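You operate a simulated robot arm through the tools that you are given. There is no shell and no other tool.

Carry out the task below with a simulated two-armed robot. There is one attempt and no reset: what you move stays moved.

Task
Unblock the basin: run water to the line, plunge the waste free, let it drain.
Fine: tap off; the cup over the waste, five strokes or more; put the plunger back and watch the water go. Set down upright: basin plunger.

Only the result counts: the job must be done as asked and must still hold three seconds after the hand-in. Knocking over, shifting, dropping, spilling or breaking anything else fails it.

Robot
Two 7-joint arms with two-finger parallel grippers on one trunk that stands fixed in place. Base frame: the origin is at the foot of the trunk, x ahead of it, y to its left, z up. Lengths are in mm, angles in rad, forces in N, time in s.
The left shoulder is at [-66, 119, 877], the right one opposite. With the tool pointing down near the work surface each hand reaches from about 180 to 600 mm from the base axis, measured 20 degrees to its own side. Payload 3.43 kg a hand.
The tool frame of a hand sits at the grasp point between the pads (the TCP): z along the fingers, y along the line on which they close. The tips reach 30 mm beyond it. Largest opening 94 mm; finger width 28, thickness 10; the body of the gripper, 50 by 96 mm, starts 55 mm behind the TCP.
Orientation is that of the tool frame in the base frame, as a unit quaternion [x, y, z, w]. With the fingers straight down and closing along the base's y, the tool's x points along the base's -x, its y along +y and its z along -z.

Tools
- The arms move only by the tool apply_moves. It takes "left_plan", "right_plan" or both (then of equal length, played together; a hand with none holds still); each is a list of rows, each a list of 7 numbers: the closure, from 0 (fully open) to 1 (shut), then the shift along the base's x, y, z in units of 30 mm (1.0 is 30 mm), then the turn, a rotation vector about the base's x, y, z in units of 8 degrees (1.0 is 8 degrees). In form: [[hand, x, y, z, ax, ay, az], ...]. A call has 1 to 20 rows; each row shifts and turns the commanded pose from where the row before left it. A call with a number of a shift or a turn outside -1 to 1 is refused whole. Each row takes 0.2 s and may step no farther than 50 mm and 0.15 rad from the row before; otherwise, or with a gripper value out of range, the whole call is refused. Where a pose cannot be reached the arm comes as near as it can. A force on the tool above 50 N (or 10 N above the force at the start of the call, whichever is more), or a blocked arm, ends the call early, and 0.2 s more pass. The fingers move at their own pace (about 153 mm/s each) and stop on an object; they squeeze with about 40 N. The grip force told is the motor's: it shows also when the fingers shut on nothing. Time passes only in rows, and 0.2 s behind the last, so rows that do not move let the fingers close. The reply holds the time, the measured pose of the TCP, the force on the tool along the base axes, the opening and the grip force, in the units named above and with some noise, with the torque about the TCP (base axes, N m) and any sound that the robot's microphone picked up.
- Cameras (640 x 400 px; columns grow to the right, rows downward): "scene" is now at [14.5, 48.1, 1583.5]; the picture's right is [0.62, -0.78, 0.00], its down [-0.61, -0.48, -0.64] and it looks along [0.50, 0.39, -0.77] (base axes); focal length 330 px, centre (320, 200). "left" rides on the left gripper at [76, -14, -103] in its tool frame; the picture's right is [0.18, 0.98, 0.00], its down [-0.75, 0.14, -0.64] and it looks along [-0.63, 0.12, 0.77] (tool axes); focal length 243 px, centre (320, 200). "right" rides on the right gripper at [76, 14, -102] in its tool frame; the picture's right is [-0.18, 0.98, 0.00], its down [-0.75, -0.14, -0.64] and it looks along [-0.63, -0.12, 0.77] (tool axes); focal length 243 px, centre (320, 200). There is no depth. A picture from a camera that has moved, and an enlarged one, comes with that camera's place and axes in the base frame and with its lens.
- snapshot(camera): a new picture of that camera. The clock stands still meanwhile.
- slide_trunk(by): moves the trunk up (or, below 0, down) by that many mm; the arms and the scene camera ride with it, the base frame stays. It gives what a move gives, with no picture.
- head_to(pan, tilt): turns the head with the scene camera to pan (to the left, within 2.496 rad either way) and tilt (down, from -0.506 to 1.204), counted from straight ahead of the robot (the tilt from the chest, where the trunk bows). It gives what a move gives.
- inspect(camera, box): a new picture of the part [left, top, right, bottom] of that camera's present view, enlarged. The clock stands still meanwhile.
- sign_off(): hands the job in; it is judged then, once.

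Nothing tells you positions but the pictures and the camera data. Unless the task says otherwise, let go and move clear before handing in.

The tools are called after "Call:" as name(argument=value, ...) on one line, values as JSON. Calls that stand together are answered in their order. apply_moves: Moves the arms, as the interface text tells. Its arguments: {"type":"object","properties":{"left_plan":{"type":"array"},"right_plan":{"type":"array"}},"required":[]} The other tools are called the same way: slide_trunk (by) moves the trunk up or down; head_to (pan, tilt) turns the head that bears the scene camera; snapshot (camera) takes a picture; inspect (camera, box) takes an enlarged picture of a part of a camera's view; sign_off () hands the job in.

At the start:

```text
t: 0.0
left_ee_pos: [200.2, 220.0, 1288.8]
left_tcp_rot: [0.0, 1.0, 0.0, 0.0]
left_contact_force: [0.3, 0.3, -0.1]
left_torque: [0.0, 0.01, -0.02]
left_gripper_width: 93.9
left_gripper_force: 0.0
right_ee_pos: [299.0, 4.5, 1211.4]
right_tcp_rot: [0.0, 1.0, 0.0, 0.0]
right_contact_force: [0.2, -0.2, -0.6]
right_torque: [0.01, -0.03, -0.02]
right_gripper_width: 94.1
right_gripper_force: 0.0
trunk travel left (down, up): [-299.0, 36.0]
head pan, tilt (commanded): [0.67, 0.881]
```

scene: 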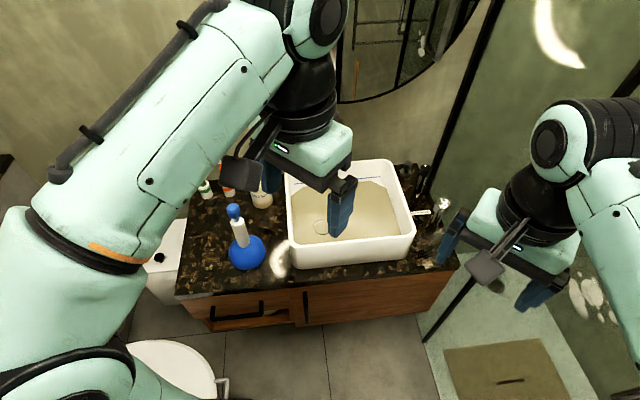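
right: 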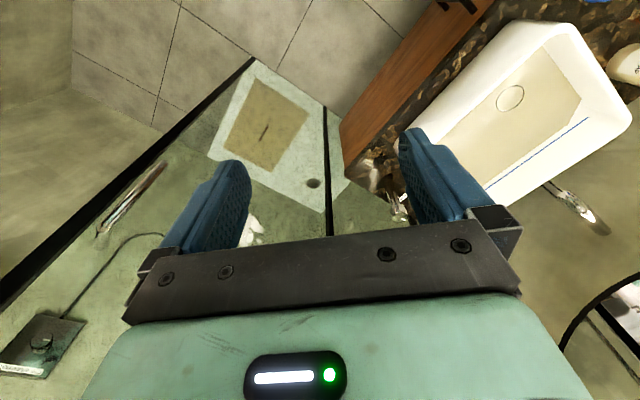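
left: 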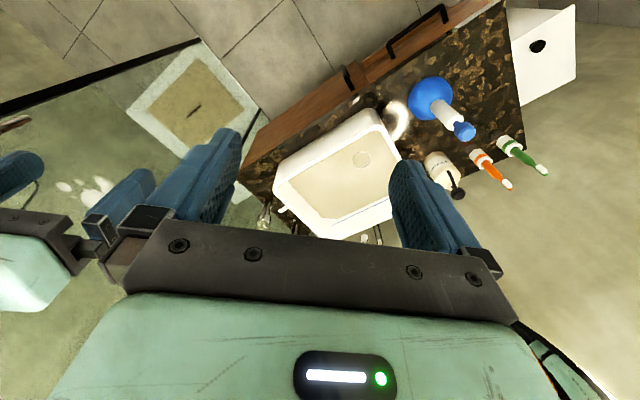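

I see a vanity with a white basin, a blue plunger standing on the counter to its left, bottles behind it, and a tap at the basin's right/back. I'll look closer before moving anything.

Call:
inspect(camera="scene", box=[170, 140, 470, 330])

Call:
inspect(camera="left", box=[230, 60, 570, 260])

Call:
inspect(camera="right", box=[340, 0, 640, 260])

```text
2.11 times, centred on (320, 235) of scene
camera zoom: at [14.5, 48.1, 1583.5], right [0.62, -0.78, 0.0], down [-0.61, -0.48, -0.64], along [0.5, 0.39, -0.77], focal length 695 px, centre (320, 126)
```

zoom: 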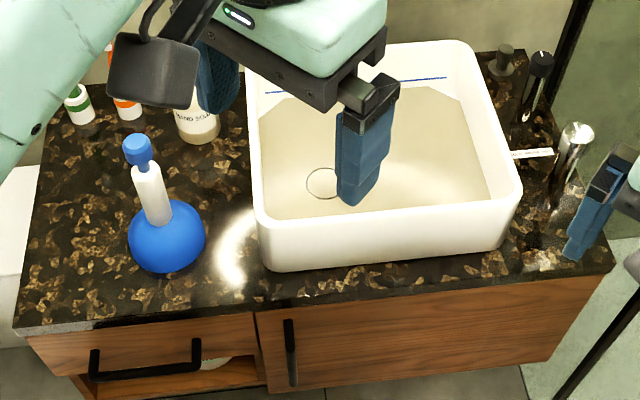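

```text
1.88 times, centred on (400, 160) of left
camera zoom: at [123.1, 204.7, 1390.9], right [-0.18, 0.98, 0.0], down [0.75, 0.14, 0.64], along [0.63, 0.12, -0.77], focal length 457 px, centre (169, 275)
```

zoom: 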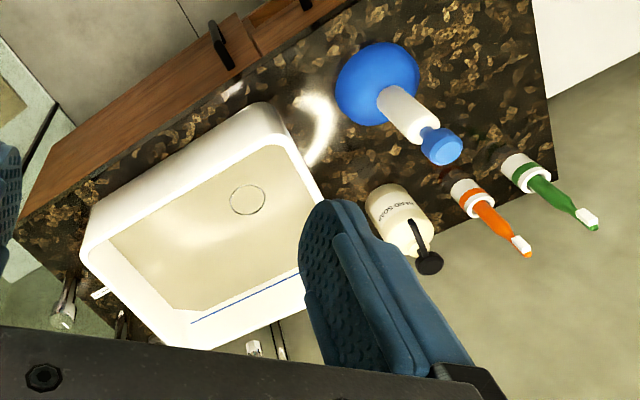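

```text
1.54 times, centred on (490, 130) of right
camera zoom: at [220.8, 18.3, 1313.1], right [0.18, 0.98, 0.0], down [0.75, -0.14, 0.64], along [0.63, -0.12, -0.77], focal length 373 px, centre (58, 308)
```

zoom: 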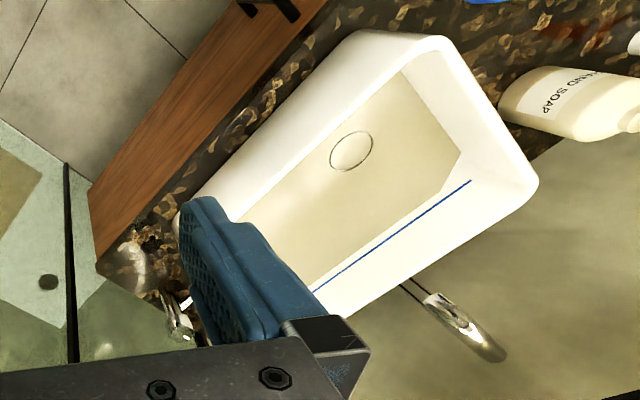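

The waste is near (459, 389, 773) and the plunger is near (252, 480), with its knob about 1000 high. Next I'll zoom in on the tap area and the fittings.

Call:
inspect(camera="scene", box=[380, 150, 480, 280])

Call:
inspect(camera="right", box=[340, 150, 460, 240])

Call:
inspect(camera="right", box=[500, 80, 640, 260])

Call:
inspect(camera="left", box=[230, 130, 410, 260])

Call:
inspect(camera="scene", box=[190, 160, 300, 300])

```text
3.08 times, centred on (430, 215) of scene
camera zoom: at [14.5, 48.1, 1583.5], right [0.62, -0.78, 0.0], down [-0.61, -0.48, -0.64], along [0.5, 0.39, -0.77], focal length 1016 px, centre (-18, 154)
```

zoom: 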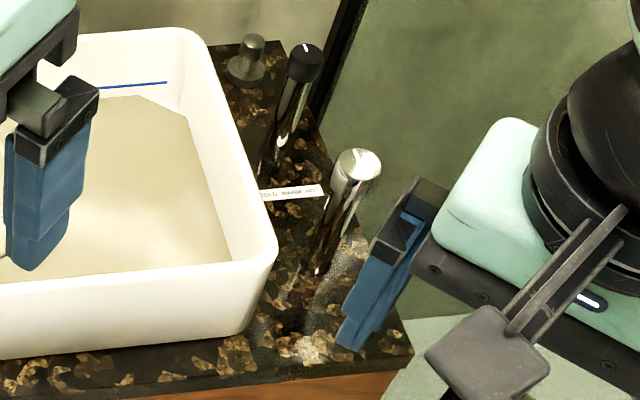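

```text
4.44 times, centred on (400, 195) of right
camera zoom: at [220.8, 18.3, 1313.1], right [0.18, 0.98, 0.0], down [0.75, -0.14, 0.64], along [0.63, -0.12, -0.77], focal length 1078 px, centre (-36, 222)
```

zoom: 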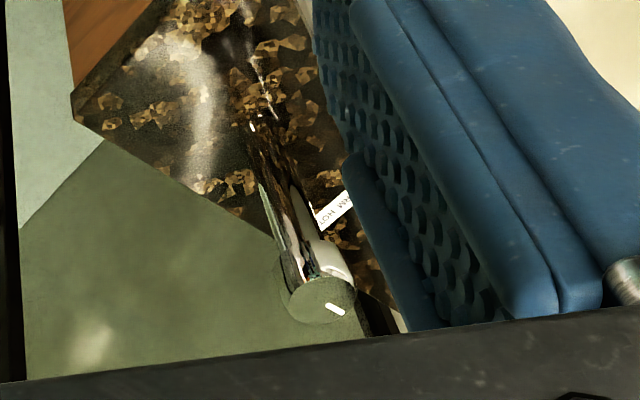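

```text
2.22 times, centred on (570, 170) of right
camera zoom: at [220.8, 18.3, 1313.1], right [0.18, 0.98, 0.0], down [0.75, -0.14, 0.64], along [0.63, -0.12, -0.77], focal length 539 px, centre (-236, 267)
```

zoom: 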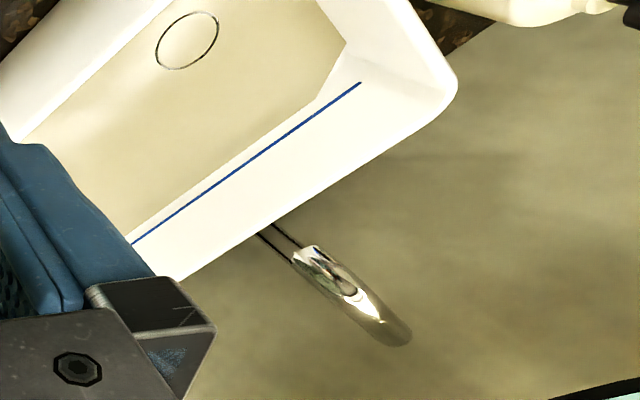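

```text
3.08 times, centred on (320, 195) of left
camera zoom: at [123.1, 204.7, 1390.9], right [-0.18, 0.98, 0.0], down [0.75, 0.14, 0.64], along [0.63, 0.12, -0.77], focal length 746 px, centre (320, 215)
```

zoom: 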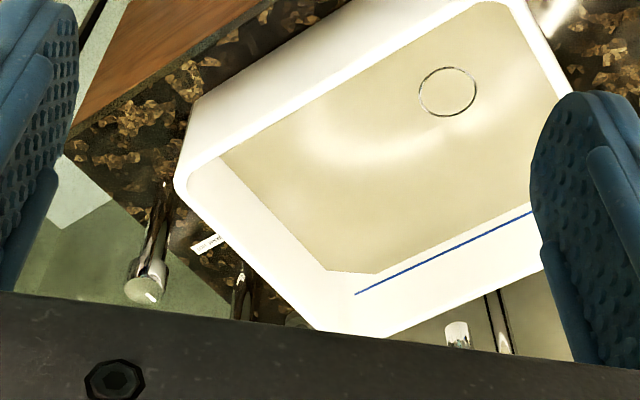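

```text
2.86 times, centred on (245, 230) of scene
camera zoom: at [14.5, 48.1, 1583.5], right [0.62, -0.78, 0.0], down [-0.61, -0.48, -0.64], along [0.5, 0.39, -0.77], focal length 944 px, centre (534, 114)
```

zoom: 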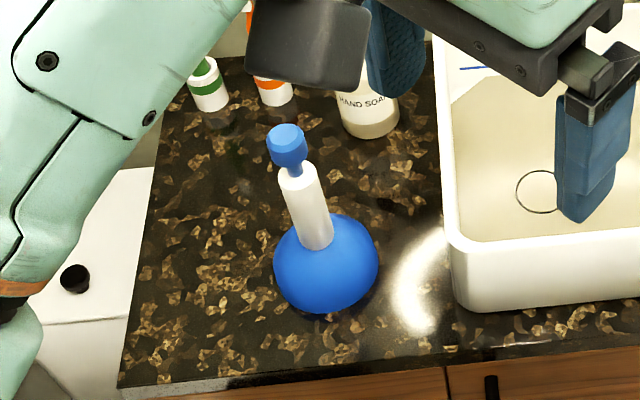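

Two tall tap posts stand at the basin's right: a black-capped one and a chrome-capped one, with a printed label beside them. I'll read the label up close.

Call:
inspect(camera="scene", box=[415, 200, 439, 220])

Call:
inspect(camera="scene", box=[395, 150, 445, 210])

Call:
inspect(camera="right", box=[385, 180, 425, 225])

Call:
inspect(camera="left", box=[250, 190, 310, 235])

```text
16.00 times, centred on (427, 210) of scene
camera zoom: at [14.5, 48.1, 1583.5], right [0.62, -0.78, 0.0], down [-0.61, -0.48, -0.64], along [0.5, 0.39, -0.77], focal length 5285 px, centre (-1392, 40)
```

zoom: 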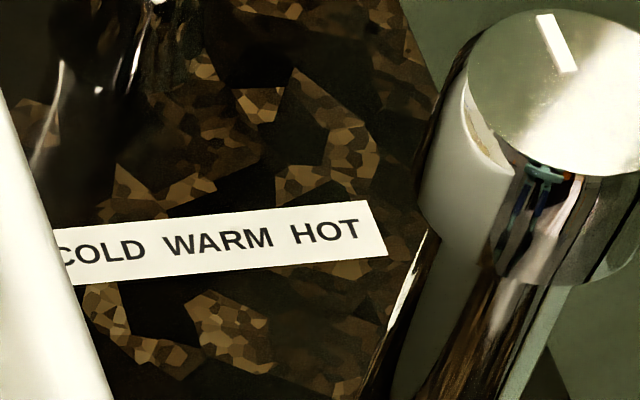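

```text
6.67 times, centred on (420, 180) of scene
camera zoom: at [14.5, 48.1, 1583.5], right [0.62, -0.78, 0.0], down [-0.61, -0.48, -0.64], along [0.5, 0.39, -0.77], focal length 2202 px, centre (-347, 333)
```

zoom: 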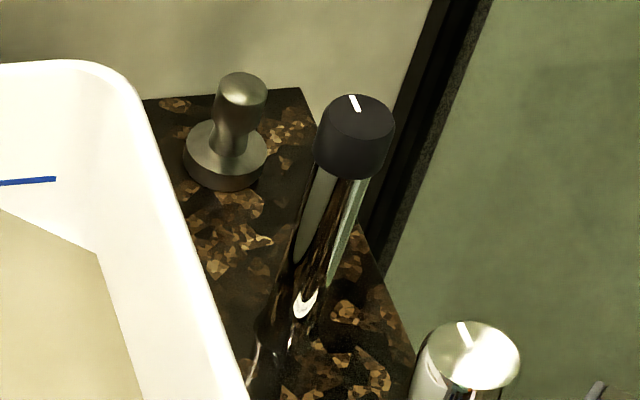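

```text
8.89 times, centred on (405, 202) of right
camera zoom: at [220.8, 18.3, 1313.1], right [0.18, 0.98, 0.0], down [0.75, -0.14, 0.64], along [0.63, -0.12, -0.77], focal length 2157 px, centre (-436, 178)
```

zoom: 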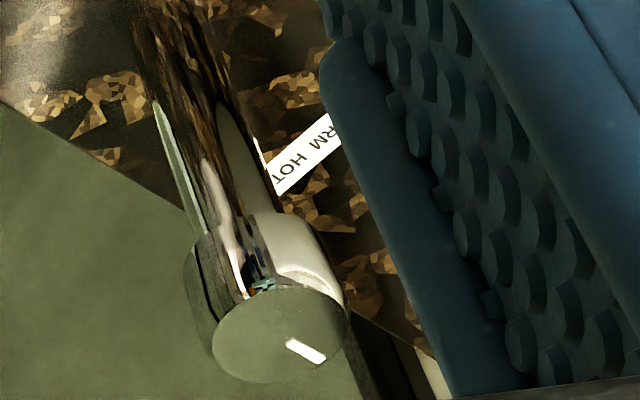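

```text
8.89 times, centred on (280, 212) of left
camera zoom: at [123.1, 204.7, 1390.9], right [-0.18, 0.98, 0.0], down [0.75, 0.14, 0.64], along [0.63, 0.12, -0.77], focal length 2157 px, centre (676, 89)
```

zoom: 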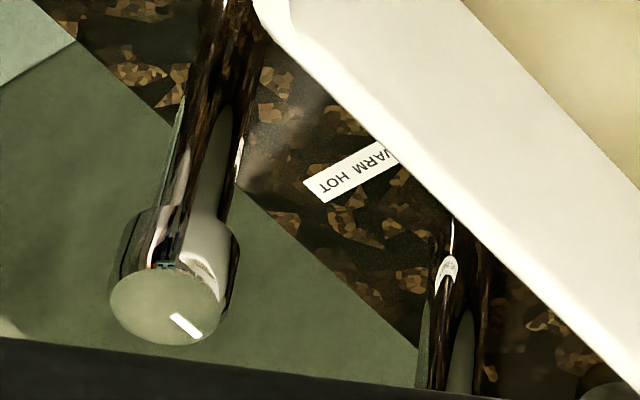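

The vanity sits at 45° to the base, with its right along (0.71, -0.71). The chrome knob is near (668, 136, 880) and the black one near (767, 234). I'll move both hands, staying high, to get clearer views of the spout and knobs.

Call:
apply_moves(left_plan=[[0, 0, 1, 0, 0, 0, 0], [0, 0, 1, 0, 0, 0, 0], [0, 0, 1, 0, 0, 0, 0], [0, 0, 1, 0, 0, 0, 0], [0, 0, 1, 0, 0, 0, 0], [0, 0, 1, 0, 0, 0, 0]], right_plan=[[0, 1, 0, 0, 0, 0, 0], [0, 1, 0, 0, 0, 0, 0], [0, 1, 0, 0, 0, 0, 0], [0, 1, 0, 0, 0, 0, 0], [0, 1, 0, 0, 0, 0, 0], [0, 0, 0, 0, 0, 0, 0]])

Call:
snapshot(camera="scene")

Call:
snapshot(camera="right")

Call:
snapshot(camera="left")

```text
t: 1.4
left_ee_pos: [202.9, 400.5, 1288.0]
left_tcp_rot: [0.001, 1.0, -0.002, 0.0]
left_contact_force: [-1.5, 0.1, -0.9]
left_torque: [-0.03, -0.01, 0.0]
left_gripper_width: 94.2
left_gripper_force: 0.0
right_ee_pos: [405.4, 0.5, 1206.4]
right_tcp_rot: [-0.001, 1.0, 0.0, 0.001]
right_contact_force: [0.3, 0.4, -0.3]
right_torque: [0.01, 0.0, 0.02]
right_gripper_width: 94.0
right_gripper_force: 0.1
right hand out of reach, approached as far as the arm can: row 4, 5
trunk travel left (down, up): [-299.0, 36.0]
head pan, tilt (commanded): [0.67, 0.881]
```

```text
taken
camera scene: at [15.0, 48.8, 1583.5], right [0.62, -0.78, 0.0], down [-0.61, -0.48, -0.63], along [0.5, 0.39, -0.77], focal length 330 px, centre (320, 200)
```

scene: 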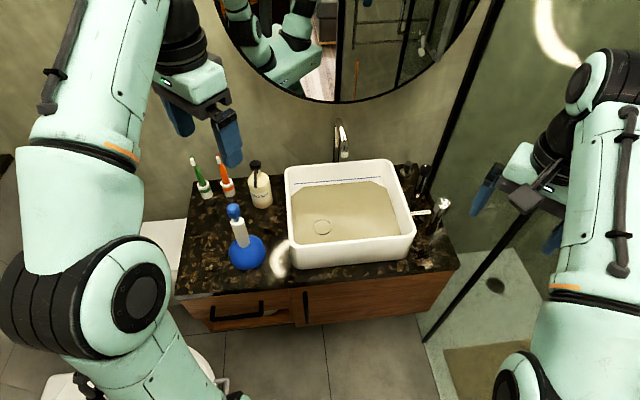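

```text
taken
camera right: at [329.3, 14.5, 1307.4], right [0.18, 0.98, 0.0], down [0.75, -0.14, 0.64], along [0.63, -0.12, -0.77], focal length 243 px, centre (320, 200)
```

right: 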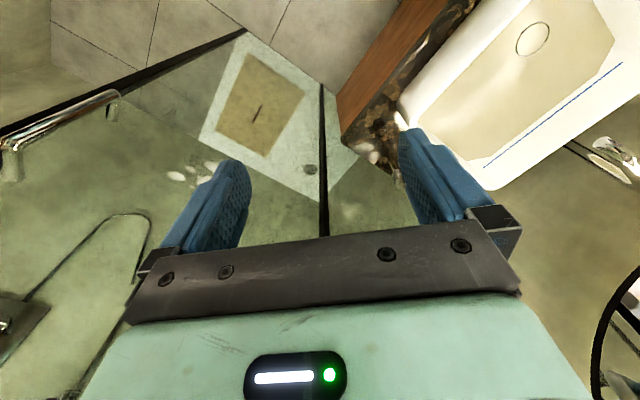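

```text
taken
camera left: at [125.0, 385.7, 1390.0], right [-0.18, 0.98, 0.0], down [0.75, 0.14, 0.64], along [0.63, 0.12, -0.77], focal length 243 px, centre (320, 200)
```

left: 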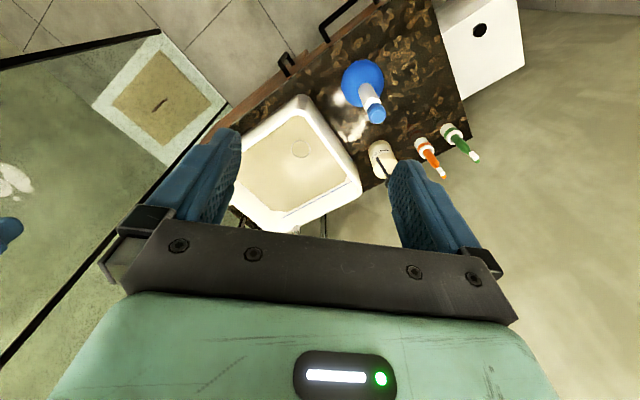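

The spout is now visible: a chrome one on the wall behind the basin. I'll zoom in on the basin, the spout and the knobs.

Call:
inspect(camera="scene", box=[270, 110, 470, 280])

Call:
inspect(camera="scene", box=[400, 150, 470, 240])

Call:
inspect(camera="scene", box=[310, 110, 380, 190])

Call:
inspect(camera="scene", box=[170, 150, 300, 300])

```text
2.35 times, centred on (370, 195) of scene
camera zoom: at [15.0, 48.8, 1583.5], right [0.62, -0.78, 0.0], down [-0.61, -0.48, -0.63], along [0.5, 0.39, -0.77], focal length 777 px, centre (202, 212)
```

zoom: 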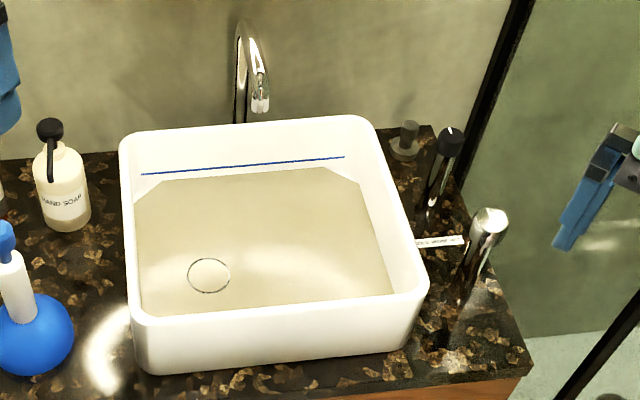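

```text
4.44 times, centred on (435, 195) of scene
camera zoom: at [15.0, 48.8, 1583.5], right [0.62, -0.78, 0.0], down [-0.61, -0.48, -0.63], along [0.5, 0.39, -0.77], focal length 1468 px, centre (-191, 222)
```

zoom: 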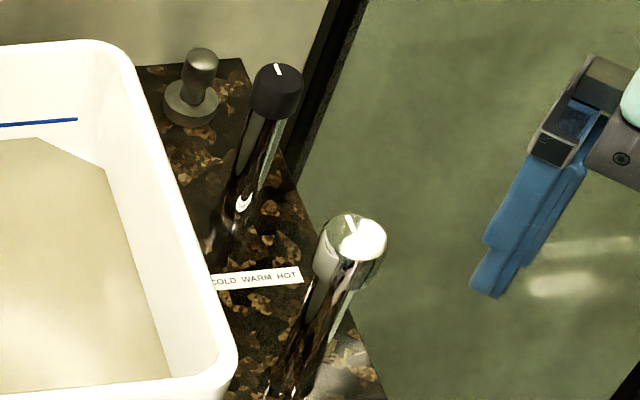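

```text
5.00 times, centred on (345, 150) of scene
camera zoom: at [15.0, 48.8, 1583.5], right [0.62, -0.78, 0.0], down [-0.61, -0.48, -0.63], along [0.5, 0.39, -0.77], focal length 1652 px, centre (195, 450)
```

zoom: 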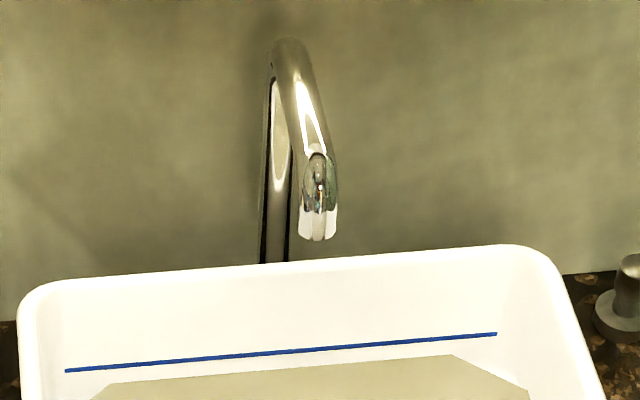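

```text
2.67 times, centred on (235, 225) of scene
camera zoom: at [15.0, 48.8, 1583.5], right [0.62, -0.78, 0.0], down [-0.61, -0.48, -0.63], along [0.5, 0.39, -0.77], focal length 881 px, centre (547, 133)
```

zoom: 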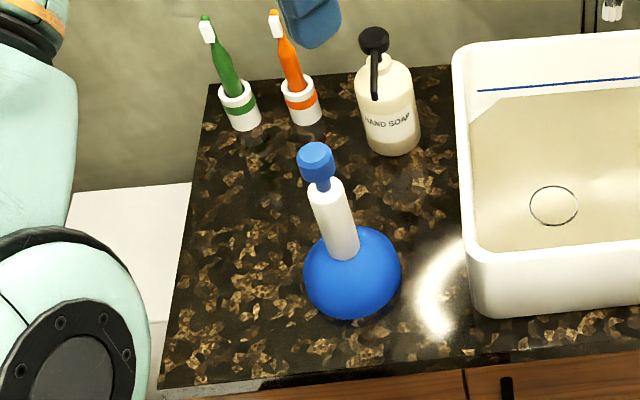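

The counter top seems to be at about 704, with the rim near 840. I need accurate plunger and basin geometry, so I'll zoom the left camera in on them.

Call:
inspect(camera="left", box=[310, 40, 430, 140])

Call:
inspect(camera="left", box=[220, 90, 370, 240])

Call:
inspect(camera="right", box=[370, 0, 640, 200])

```text
4.00 times, centred on (370, 90) of left
camera zoom: at [125.0, 385.7, 1390.0], right [-0.18, 0.98, 0.0], down [0.75, 0.14, 0.64], along [0.63, 0.12, -0.77], focal length 970 px, centre (120, 640)
```

zoom: 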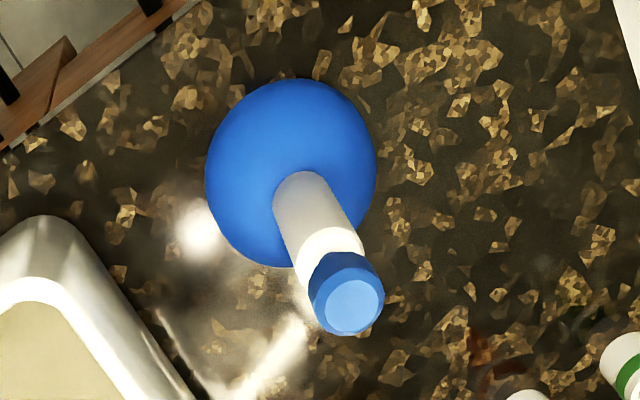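

```text
2.67 times, centred on (295, 165) of left
camera zoom: at [125.0, 385.7, 1390.0], right [-0.18, 0.98, 0.0], down [0.75, 0.14, 0.64], along [0.63, 0.12, -0.77], focal length 647 px, centre (387, 293)
```

zoom: 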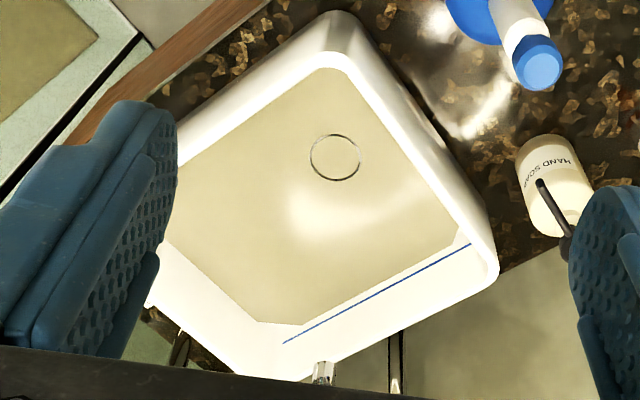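

```text
2.00 times, centred on (505, 100) of right
camera zoom: at [329.3, 14.5, 1307.4], right [0.18, 0.98, 0.0], down [0.75, -0.14, 0.64], along [0.63, -0.12, -0.77], focal length 485 px, centre (-50, 400)
```

zoom: 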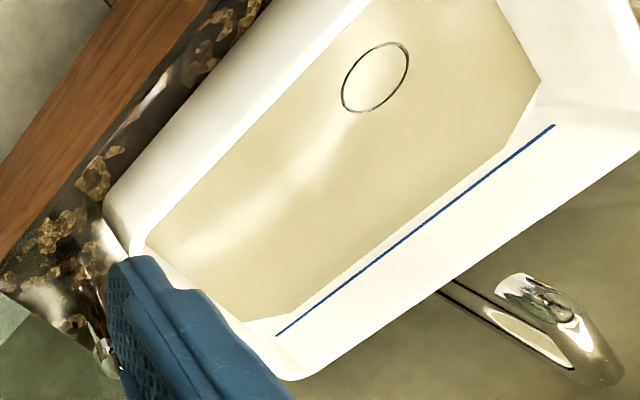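

Best estimates: waste (461, 392, 770), plunger axis (270, 521) standing 704–947 high, fill line at z≈811, and chrome knob around (660, 136, 885). I'll retract the right hand, then bring the left hand, pitched forward, towards the chrome knob.

Call:
apply_moves(right_plan=[[0, -1, 0, 0, 0, 0, 0], [0, -1, 0, 0, 0, 0, 0], [0, -1, -0.8, 0, 0, 0, 0], [0, -1, -1, 0, 0, 0, 0], [0, -1, -1, 0, 0, 0, 0], [0, -1, -1, 0, 0, 0, 0]])

Call:
apply_moves(left_plan=[[0, 0.8, -0.98, -0.6, 0, -0.42, 0], [0, 0.8, -0.98, -0.6, 0, -0.42, 0], [0, 0.8, -0.98, -0.6, 0, -0.42, 0], [0, 0.8, -0.98, -0.6, 0, -0.42, 0], [0, 0.8, -0.98, -0.6, 0, -0.42, 0], [0, 0.8, -0.98, -0.6, 0, -0.42, 0], [0, 0.8, -0.98, -0.6, 0, -0.42, 0], [0, 0.8, -0.98, -0.6, 0, -0.42, 0], [0, 0.8, -0.98, -0.6, 0, -0.42, 0], [0, 0, 0, 0, 0, 0, 0]])

Call:
snapshot(camera="scene")

Call:
snapshot(camera="left")

```text
t: 2.8
left_ee_pos: [201.1, 399.3, 1288.6]
left_tcp_rot: [0.0, 1.0, 0.0, 0.0]
left_contact_force: [0.3, 0.3, 0.1]
left_torque: [-0.01, -0.05, 0.01]
left_gripper_width: 94.1
left_gripper_force: 0.0
right_ee_pos: [225.5, -115.7, 1206.2]
right_tcp_rot: [-0.001, 1.0, 0.0, 0.001]
right_contact_force: [-0.3, 0.2, 0.5]
right_torque: [-0.01, -0.02, -0.02]
right_gripper_width: 94.2
right_gripper_force: 0.1
trunk travel left (down, up): [-299.0, 36.0]
head pan, tilt (commanded): [0.67, 0.881]
```

```text
t: 5.0
left_ee_pos: [416.5, 133.8, 1128.1]
left_tcp_rot: [0.0, 0.965, -0.001, 0.261]
left_contact_force: [-0.3, 0.1, 0.6]
left_torque: [0.03, -0.04, -0.01]
left_gripper_width: 94.0
left_gripper_force: 0.1
right_ee_pos: [226.1, -115.0, 1205.3]
right_tcp_rot: [0.0, 1.0, 0.0, 0.0]
right_contact_force: [-0.1, -0.5, 0.1]
right_torque: [0.02, -0.04, 0.0]
right_gripper_width: 93.9
right_gripper_force: 0.0
trunk travel left (down, up): [-299.0, 36.0]
head pan, tilt (commanded): [0.67, 0.881]
```

```text
taken
camera scene: at [13.9, 48.4, 1583.5], right [0.62, -0.78, 0.0], down [-0.6, -0.48, -0.64], along [0.5, 0.39, -0.77], focal length 330 px, centre (320, 200)
```

scene: 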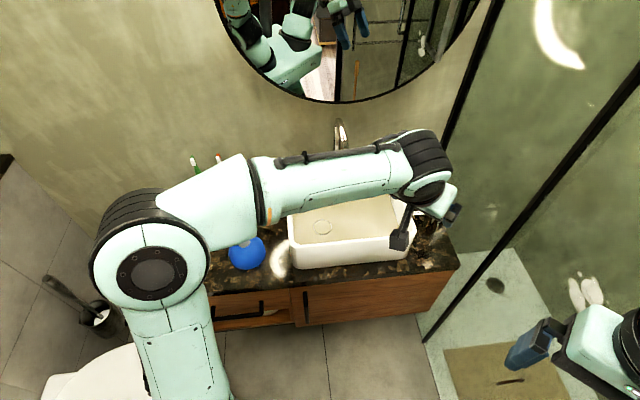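

```text
taken
camera left: at [298.1, 119.0, 1176.6], right [-0.16, 0.98, -0.09], down [0.33, 0.14, 0.93], along [0.93, 0.12, -0.34], focal length 243 px, centre (320, 200)
```

left: 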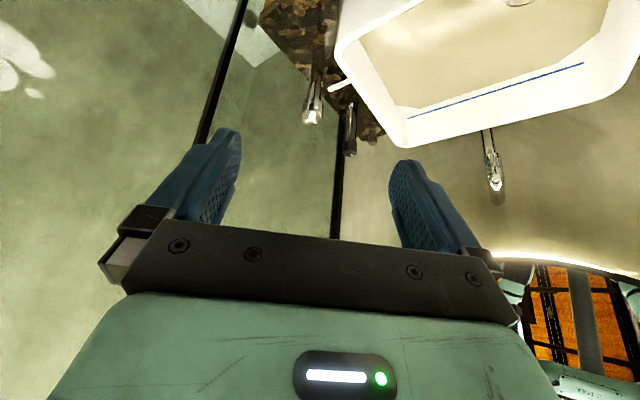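

The left hand is now in front of the tap posts. I'll zoom in to triangulate the knobs.

Call:
inspect(camera="left", box=[280, 50, 400, 170])

Call:
inspect(camera="left", box=[320, 0, 640, 220])

Call:
inspect(camera="scene", box=[380, 160, 480, 260])

```text
3.33 times, centred on (340, 110) of left
camera zoom: at [298.1, 119.0, 1176.6], right [-0.16, 0.98, -0.09], down [0.33, 0.14, 0.93], along [0.93, 0.12, -0.34], focal length 809 px, centre (253, 500)
```

zoom: 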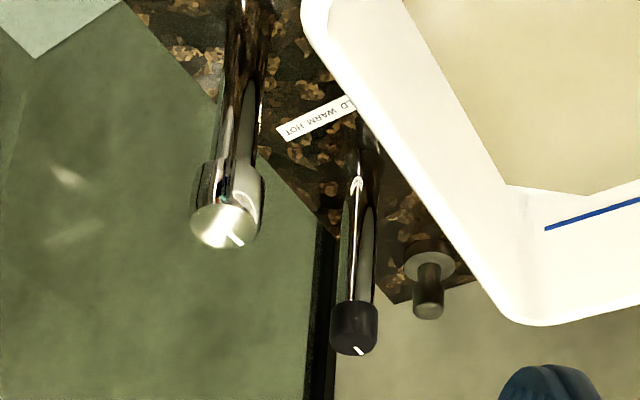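

```text
1.82 times, centred on (480, 110) of left
camera zoom: at [298.1, 119.0, 1176.6], right [-0.16, 0.98, -0.09], down [0.33, 0.14, 0.93], along [0.93, 0.12, -0.34], focal length 441 px, centre (29, 364)
```

zoom: 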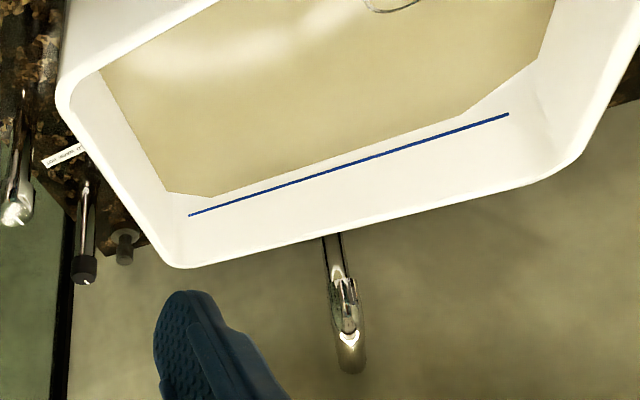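

```text
4.00 times, centred on (430, 210) of scene
camera zoom: at [13.9, 48.4, 1583.5], right [0.62, -0.78, 0.0], down [-0.6, -0.48, -0.64], along [0.5, 0.39, -0.77], focal length 1321 px, centre (-120, 160)
```

zoom: 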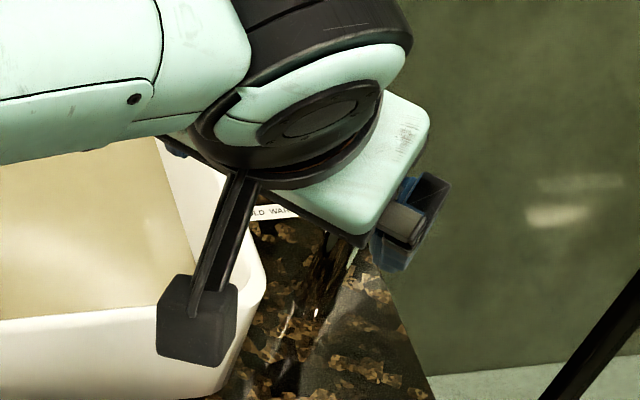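

Chrome knob top is at about (657, 135.5, 891), diameter ≈40 mm. The COLD/WARM/HOT label sits right in front of the black post, so chrome should be the flow control. I'll go above the chrome knob with the fingers half open.

Call:
apply_moves(left_plan=[[0.2, 1, 0, -0.7, 0, 0, 0], [0.2, 1, 0, -0.7, 0, 0, 0], [0.2, 1, 0, -0.7, 0, 0, 0], [0.2, 1, 0.05, -0.7, 0, 0, 0], [0.2, 1, 0, -0.7, 0, 0, 0], [0.2, 1, 0, -0.7, 0, 0, 0], [0.2, 1, 0, -0.7, 0, 0, 0], [0.2, 0, 0, 0, 0, 0, 0]])

Call:
snapshot(camera="left")

Call:
snapshot(camera="scene")

```text
t: 6.8
left_ee_pos: [626.6, 136.5, 979.8]
left_tcp_rot: [0.0, 0.965, 0.001, 0.262]
left_contact_force: [0.0, 0.6, 0.5]
left_torque: [-0.02, -0.01, -0.01]
left_gripper_width: 75.3
left_gripper_force: 0.1
right_ee_pos: [228.0, -114.2, 1206.3]
right_tcp_rot: [0.0, 1.0, 0.0, 0.0]
right_contact_force: [-0.4, 0.4, 1.0]
right_torque: [-0.02, -0.02, -0.02]
right_gripper_width: 94.2
right_gripper_force: 0.1
trunk travel left (down, up): [-299.0, 36.0]
head pan, tilt (commanded): [0.67, 0.881]
```

```text
taken
camera left: at [507.6, 120.5, 1030.0], right [-0.16, 0.98, -0.09], down [0.33, 0.14, 0.93], along [0.93, 0.12, -0.34], focal length 243 px, centre (320, 200)
```

left: 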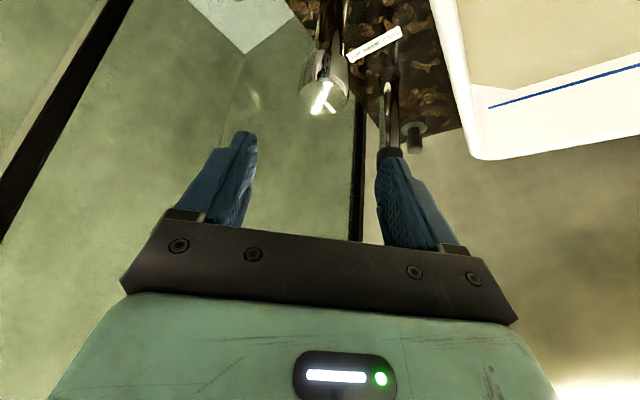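

```text
taken
camera scene: at [13.8, 48.2, 1583.5], right [0.62, -0.78, 0.0], down [-0.6, -0.48, -0.64], along [0.5, 0.39, -0.77], focal length 330 px, centre (320, 200)
```

scene: 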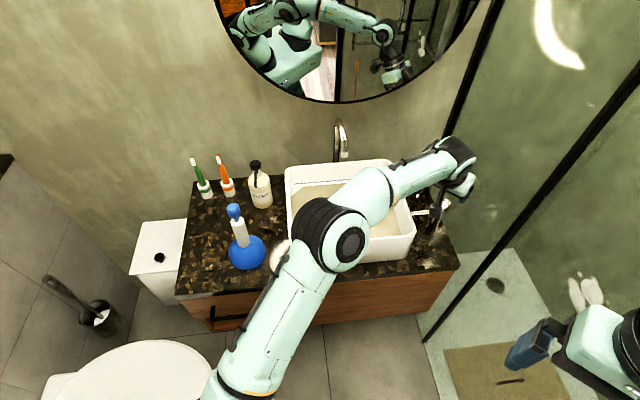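

Call:
inspect(camera="left", box=[270, 30, 430, 170])

Call:
inspect(camera="scene", box=[390, 120, 490, 260])

```text
2.86 times, centred on (350, 100) of left
camera zoom: at [507.6, 120.5, 1030.0], right [-0.16, 0.98, -0.09], down [0.33, 0.14, 0.93], along [0.93, 0.12, -0.34], focal length 693 px, centre (234, 486)
```

zoom: 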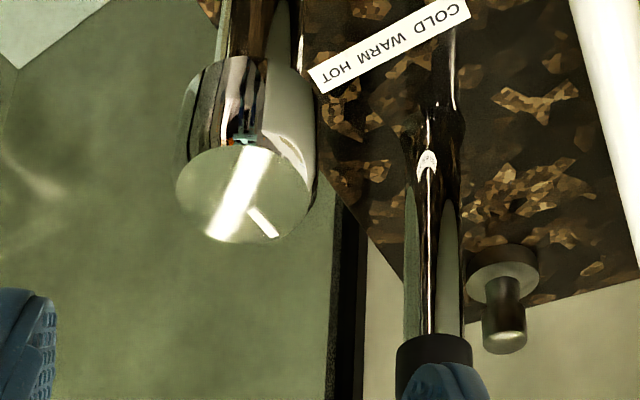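

```text
2.86 times, centred on (440, 190) of scene
camera zoom: at [13.8, 48.2, 1583.5], right [0.62, -0.78, 0.0], down [-0.6, -0.48, -0.64], along [0.5, 0.39, -0.77], focal length 944 px, centre (-23, 229)
```

zoom: 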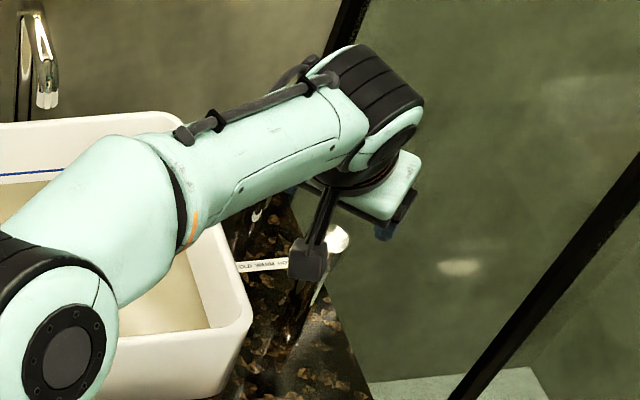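

The knob estimate holds: axis (657, 135), top at 891. I'll lower the fingers around it to z≈876 without closing yet.

Call:
apply_moves(left_plan=[[0.2, 0.3, -0.02, -0.8, 0, 0, 0], [0.2, 0.3, -0.02, -0.8, 0, 0, 0], [0.2, 0.2, 0, -0.8, 0, 0, 0], [0.2, 0.2, 0, -0.7, 0, 0, 0], [0.2, 0, 0, -0.35, 0, 0, 0], [0.2, 0, 0, 0, 0, 0, 0]])

Call:
snapshot(camera="left")

Call:
snapshot(camera="scene")

```text
t: 8.2
left_ee_pos: [657.2, 135.8, 875.8]
left_tcp_rot: [0.0, 0.966, 0.0, 0.26]
left_contact_force: [1.0, -0.4, 0.0]
left_torque: [-0.02, -0.01, 0.01]
left_gripper_width: 75.4
left_gripper_force: 0.0
right_ee_pos: [227.5, -115.2, 1205.8]
right_tcp_rot: [0.0, 1.0, 0.0, 0.0]
right_contact_force: [0.0, -0.1, 0.0]
right_torque: [-0.03, -0.01, -0.01]
right_gripper_width: 93.9
right_gripper_force: 0.0
trunk travel left (down, up): [-299.0, 36.0]
head pan, tilt (commanded): [0.67, 0.881]
```

```text
taken
camera left: at [538.3, 120.0, 925.2], right [-0.16, 0.98, -0.09], down [0.33, 0.14, 0.93], along [0.93, 0.12, -0.34], focal length 243 px, centre (320, 200)
```

left: 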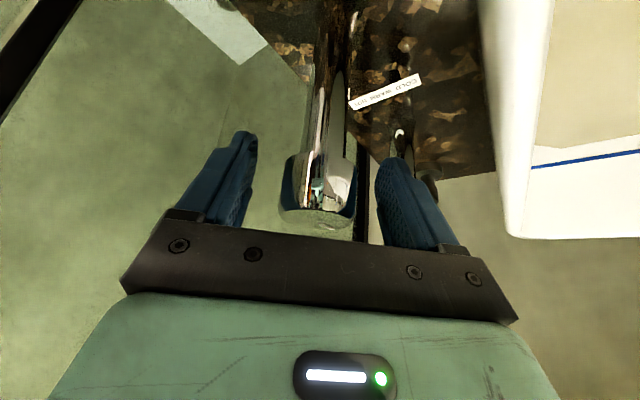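

```text
taken
camera scene: at [14.5, 48.1, 1583.5], right [0.62, -0.78, 0.0], down [-0.61, -0.48, -0.64], along [0.5, 0.39, -0.77], focal length 330 px, centre (320, 200)
```

scene: 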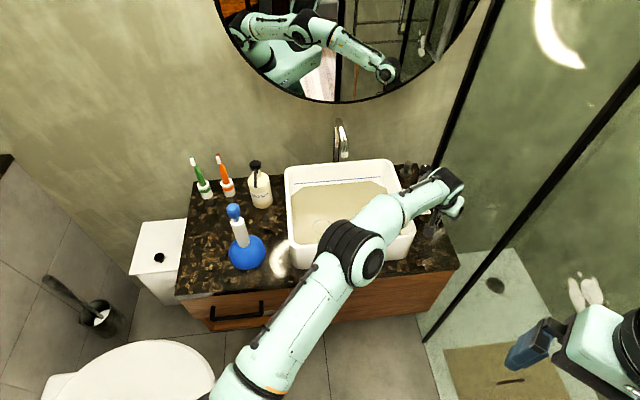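

The cap sits between the fingers. I'll close on it.

Call:
apply_moves(left_plan=[[0.5, 0, 0, 0, 0, 0, 0], [0.7, 0, 0, 0, 0, 0, 0], [0.7, 0, 0, 0, 0, 0, 0]])

Call:
snapshot(camera="left")

```text
t: 9.0
left_ee_pos: [655.9, 134.6, 876.2]
left_tcp_rot: [0.0, 0.965, -0.001, 0.261]
left_contact_force: [-0.6, -2.1, -1.2]
left_torque: [-0.1, -0.39, 0.01]
left_gripper_width: 43.1
left_gripper_force: 44.7
right_ee_pos: [228.0, -114.7, 1206.4]
right_tcp_rot: [0.0, 1.0, 0.001, 0.0]
right_contact_force: [-0.4, 0.4, 0.5]
right_torque: [0.0, 0.03, 0.0]
right_gripper_width: 94.1
right_gripper_force: 0.0
trunk travel left (down, up): [-299.0, 36.0]
head pan, tilt (commanded): [0.67, 0.881]
```

```text
taken
camera left: at [538.2, 119.6, 925.4], right [-0.16, 0.98, -0.09], down [0.33, 0.14, 0.93], along [0.93, 0.12, -0.34], focal length 243 px, centre (320, 200)
```

left: 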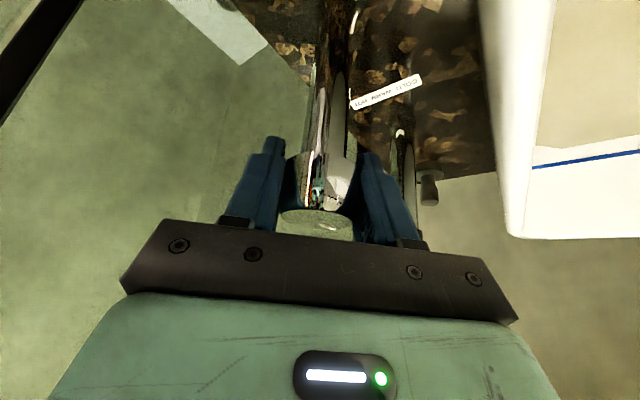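

Gripped at 43 mm with a firm hold. I'll try turning it counter-clockwise a little first.

Call:
apply_moves(left_plan=[[0.75, 0, 0, 0, 0, 0, 0.5], [0.75, 0, 0, 0, 0, 0, 0.5], [0.75, 0, 0, 0, 0, 0, 0]])

Call:
snapshot(camera="left")

Call:
inspect(camera="scene", box=[270, 110, 470, 280])

```text
t: 9.8
left_ee_pos: [657.9, 134.9, 876.1]
left_tcp_rot: [-0.068, 0.963, 0.019, 0.26]
left_contact_force: [6.0, -5.8, -5.8]
left_torque: [0.12, -0.76, 0.02]
left_gripper_width: 42.9
left_gripper_force: 44.8
right_ee_pos: [229.7, -115.2, 1205.7]
right_tcp_rot: [0.0, 1.0, 0.001, -0.001]
right_contact_force: [0.2, 0.0, 0.1]
right_torque: [0.0, 0.01, 0.01]
right_gripper_width: 94.0
right_gripper_force: 0.0
trunk travel left (down, up): [-299.0, 36.0]
head pan, tilt (commanded): [0.67, 0.881]
```

```text
taken
camera left: at [541.3, 103.3, 925.4], right [-0.29, 0.95, -0.09], down [0.3, 0.19, 0.93], along [0.91, 0.25, -0.34], focal length 243 px, centre (320, 200)
```

left: 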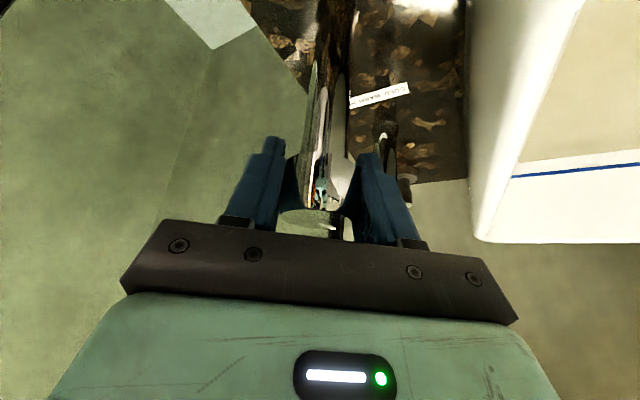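

```text
2.35 times, centred on (370, 195) of scene
camera zoom: at [15.9, 47.4, 1583.5], right [0.62, -0.78, 0.0], down [-0.61, -0.48, -0.64], along [0.5, 0.4, -0.77], focal length 777 px, centre (202, 212)
```

zoom: 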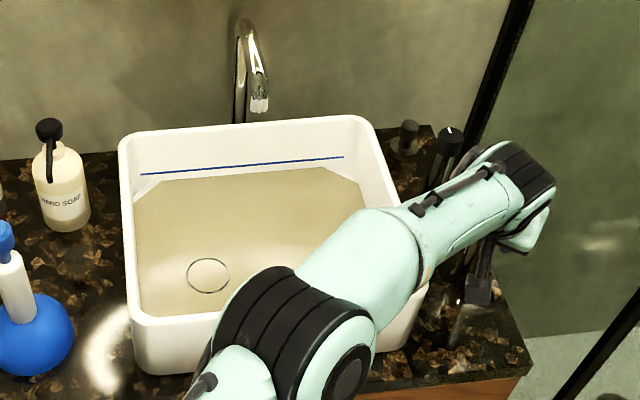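

Call:
inspect(camera="left", box=[260, 140, 380, 250])

Call:
inspect(camera="scene", box=[330, 110, 370, 180])

```text
3.64 times, centred on (320, 195) of left
camera zoom: at [541.3, 103.3, 925.4], right [-0.29, 0.95, -0.09], down [0.3, 0.19, 0.93], along [0.91, 0.25, -0.34], focal length 882 px, centre (320, 218)
```

zoom: 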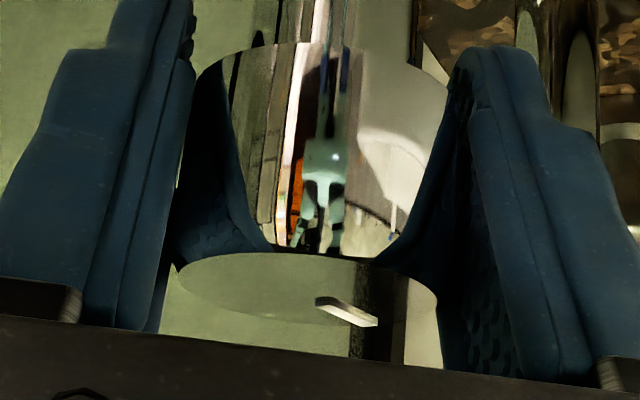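

```text
5.71 times, centred on (350, 145) of scene
camera zoom: at [15.9, 47.4, 1583.5], right [0.62, -0.78, 0.0], down [-0.61, -0.48, -0.64], along [0.5, 0.4, -0.77], focal length 1888 px, centre (149, 514)
```

zoom: 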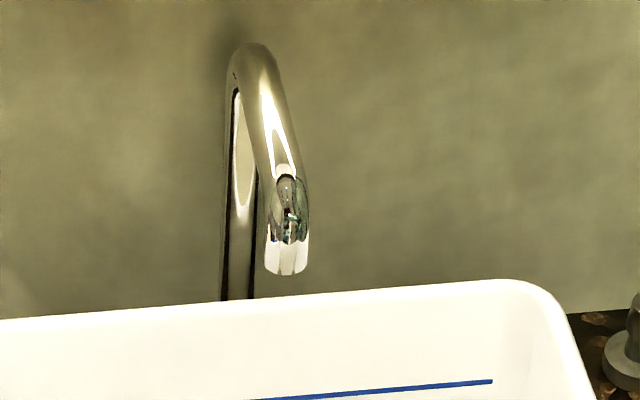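

Call:
apply_moves(left_plan=[[0.75, 0, 0, 0, 0, 0, 0.5], [0.75, 0, 0, 0, 0, 0, 0.5], [0.75, 0, 0, 0, 0, 0, 0.5], [0.75, 0, 0, 0, 0, 0, 0]])

Call:
inspect(camera="left", box=[260, 140, 380, 250])

Call:
inspect(camera="scene", box=[270, 110, 470, 280])

```text
t: 10.8
left_ee_pos: [657.7, 133.9, 877.5]
left_tcp_rot: [-0.168, 0.951, 0.045, 0.256]
left_contact_force: [3.8, -9.5, -4.3]
left_torque: [0.16, -0.11, 0.01]
left_gripper_width: 42.6
left_gripper_force: 45.2
right_ee_pos: [228.4, -115.4, 1207.9]
right_tcp_rot: [0.001, 1.0, 0.001, -0.001]
right_contact_force: [0.0, -0.1, 0.0]
right_torque: [-0.03, 0.0, 0.02]
right_gripper_width: 94.1
right_gripper_force: 0.1
trunk travel left (down, up): [-299.0, 36.0]
head pan, tilt (commanded): [0.67, 0.881]
```

```text
3.64 times, centred on (320, 195) of left
camera zoom: at [550.2, 79.9, 925.6], right [-0.49, 0.87, -0.09], down [0.26, 0.25, 0.93], along [0.83, 0.43, -0.35], focal length 882 px, centre (320, 218)
```

zoom: 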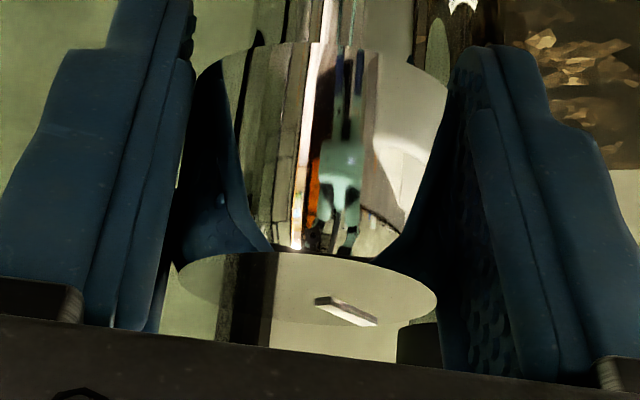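

```text
2.35 times, centred on (370, 195) of scene
camera zoom: at [15.5, 46.9, 1583.5], right [0.62, -0.78, 0.0], down [-0.61, -0.48, -0.64], along [0.5, 0.4, -0.77], focal length 777 px, centre (202, 212)
```

zoom: 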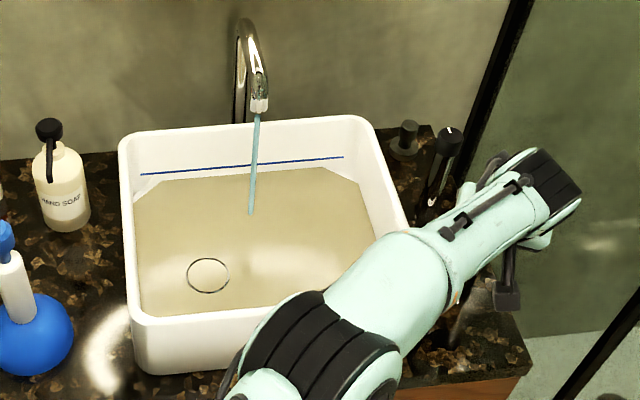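

Water is running: the knob turns with the hand and counter-clockwise opens it. I'll hold still a few seconds and judge how fast the level rises.

Call:
apply_moves(left_plan=[[0.75, 0, 0, 0, 0, 0, 0], [0.75, 0, 0, 0, 0, 0, 0], [0.75, 0, 0, 0, 0, 0, 0], [0.75, 0, 0, 0, 0, 0, 0], [0.75, 0, 0, 0, 0, 0, 0], [0.75, 0, 0, 0, 0, 0, 0], [0.75, 0, 0, 0, 0, 0, 0], [0.75, 0, 0, 0, 0, 0, 0], [0.75, 0, 0, 0, 0, 0, 0], [0.75, 0, 0, 0, 0, 0, 0]])

Call:
inspect(camera="scene", box=[270, 110, 470, 280])

```text
t: 13.0
left_ee_pos: [657.2, 134.8, 875.6]
left_tcp_rot: [-0.167, 0.951, 0.046, 0.257]
left_contact_force: [0.9, -11.8, -5.9]
left_torque: [-0.06, 0.46, -0.06]
left_gripper_width: 42.8
left_gripper_force: 45.0
right_ee_pos: [228.8, -115.7, 1205.8]
right_tcp_rot: [0.0, 1.0, 0.001, 0.001]
right_contact_force: [0.3, 0.5, -0.5]
right_torque: [-0.02, 0.01, 0.03]
right_gripper_width: 94.0
right_gripper_force: 0.0
trunk travel left (down, up): [-299.0, 36.0]
head pan, tilt (commanded): [0.67, 0.881]
```

```text
2.35 times, centred on (370, 195) of scene
camera zoom: at [15.3, 46.5, 1583.5], right [0.62, -0.78, 0.0], down [-0.61, -0.48, -0.64], along [0.5, 0.4, -0.77], focal length 777 px, centre (202, 212)
```

zoom: 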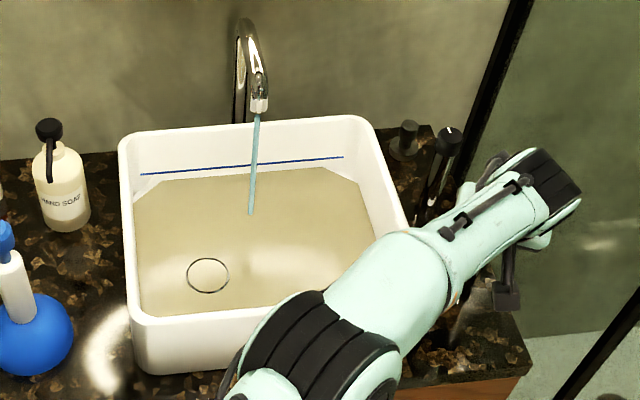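

The rise is slow, so I'll open it further and keep watching.

Call:
apply_moves(left_plan=[[0.75, 0, 0, 0, 0, 0, 0.5], [0.75, 0, 0, 0, 0, 0, 0.5], [0.75, 0, 0, 0, 0, 0, 0.5], [0.75, 0, 0, 0, 0, 0, 0.5], [0.75, 0, 0, 0, 0, 0, 0], [0.75, 0, 0, 0, 0, 0, 0], [0.75, 0, 0, 0, 0, 0, 0], [0.75, 0, 0, 0, 0, 0, 0], [0.75, 0, 0, 0, 0, 0, 0], [0.75, 0, 0, 0, 0, 0, 0]])

Call:
inspect(camera="scene", box=[270, 110, 470, 280])

Call:
inspect(camera="scene", box=[300, 170, 400, 210])

Call:
inspect(camera="left", box=[260, 140, 380, 250])

```text
t: 15.2
left_ee_pos: [655.8, 134.0, 876.1]
left_tcp_rot: [-0.296, 0.918, 0.078, 0.252]
left_contact_force: [40.8, -16.7, 3.4]
left_torque: [-0.16, 1.27, -0.02]
left_gripper_width: 43.2
left_gripper_force: 44.5
left hand out of reach, approached as far as the arm can: row 4
right_ee_pos: [232.7, -115.1, 1205.3]
right_tcp_rot: [0.0, 1.0, 0.001, -0.001]
right_contact_force: [-0.2, -0.4, 0.7]
right_torque: [-0.02, -0.02, 0.02]
right_gripper_width: 94.0
right_gripper_force: 0.0
trunk travel left (down, up): [-299.0, 36.0]
head pan, tilt (commanded): [0.67, 0.881]
```

```text
2.35 times, centred on (370, 195) of scene
camera zoom: at [20.1, 45.7, 1583.6], right [0.62, -0.78, 0.0], down [-0.61, -0.48, -0.63], along [0.5, 0.4, -0.77], focal length 777 px, centre (202, 212)
```

zoom: 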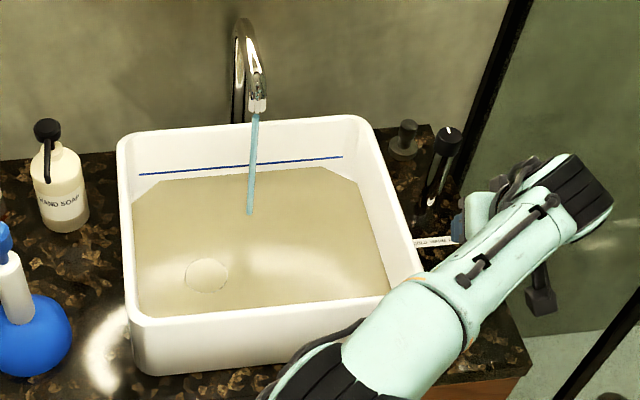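

```text
6.40 times, centred on (350, 190) of scene
camera zoom: at [20.1, 45.7, 1583.6], right [0.62, -0.78, 0.0], down [-0.61, -0.48, -0.63], along [0.5, 0.4, -0.77], focal length 2114 px, centre (128, 264)
```

zoom: 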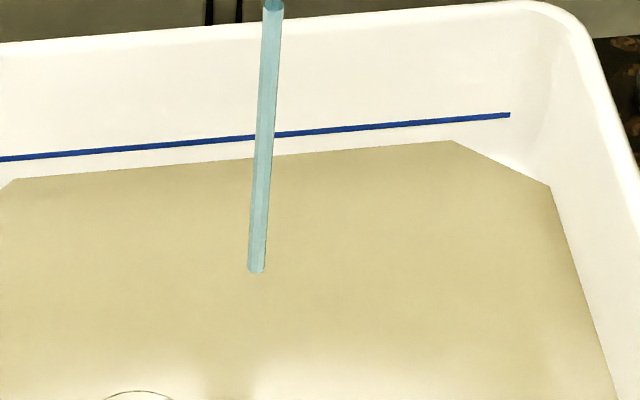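

```text
3.64 times, centred on (320, 195) of left
camera zoom: at [568.2, 53.1, 924.8], right [-0.7, 0.7, -0.1], down [0.18, 0.31, 0.94], along [0.69, 0.64, -0.34], focal length 882 px, centre (320, 218)
```

zoom: 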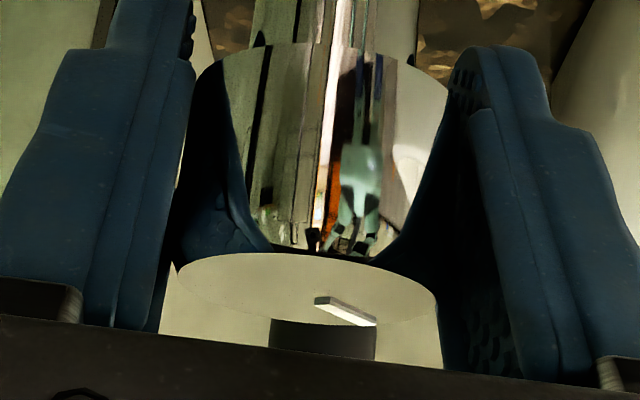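

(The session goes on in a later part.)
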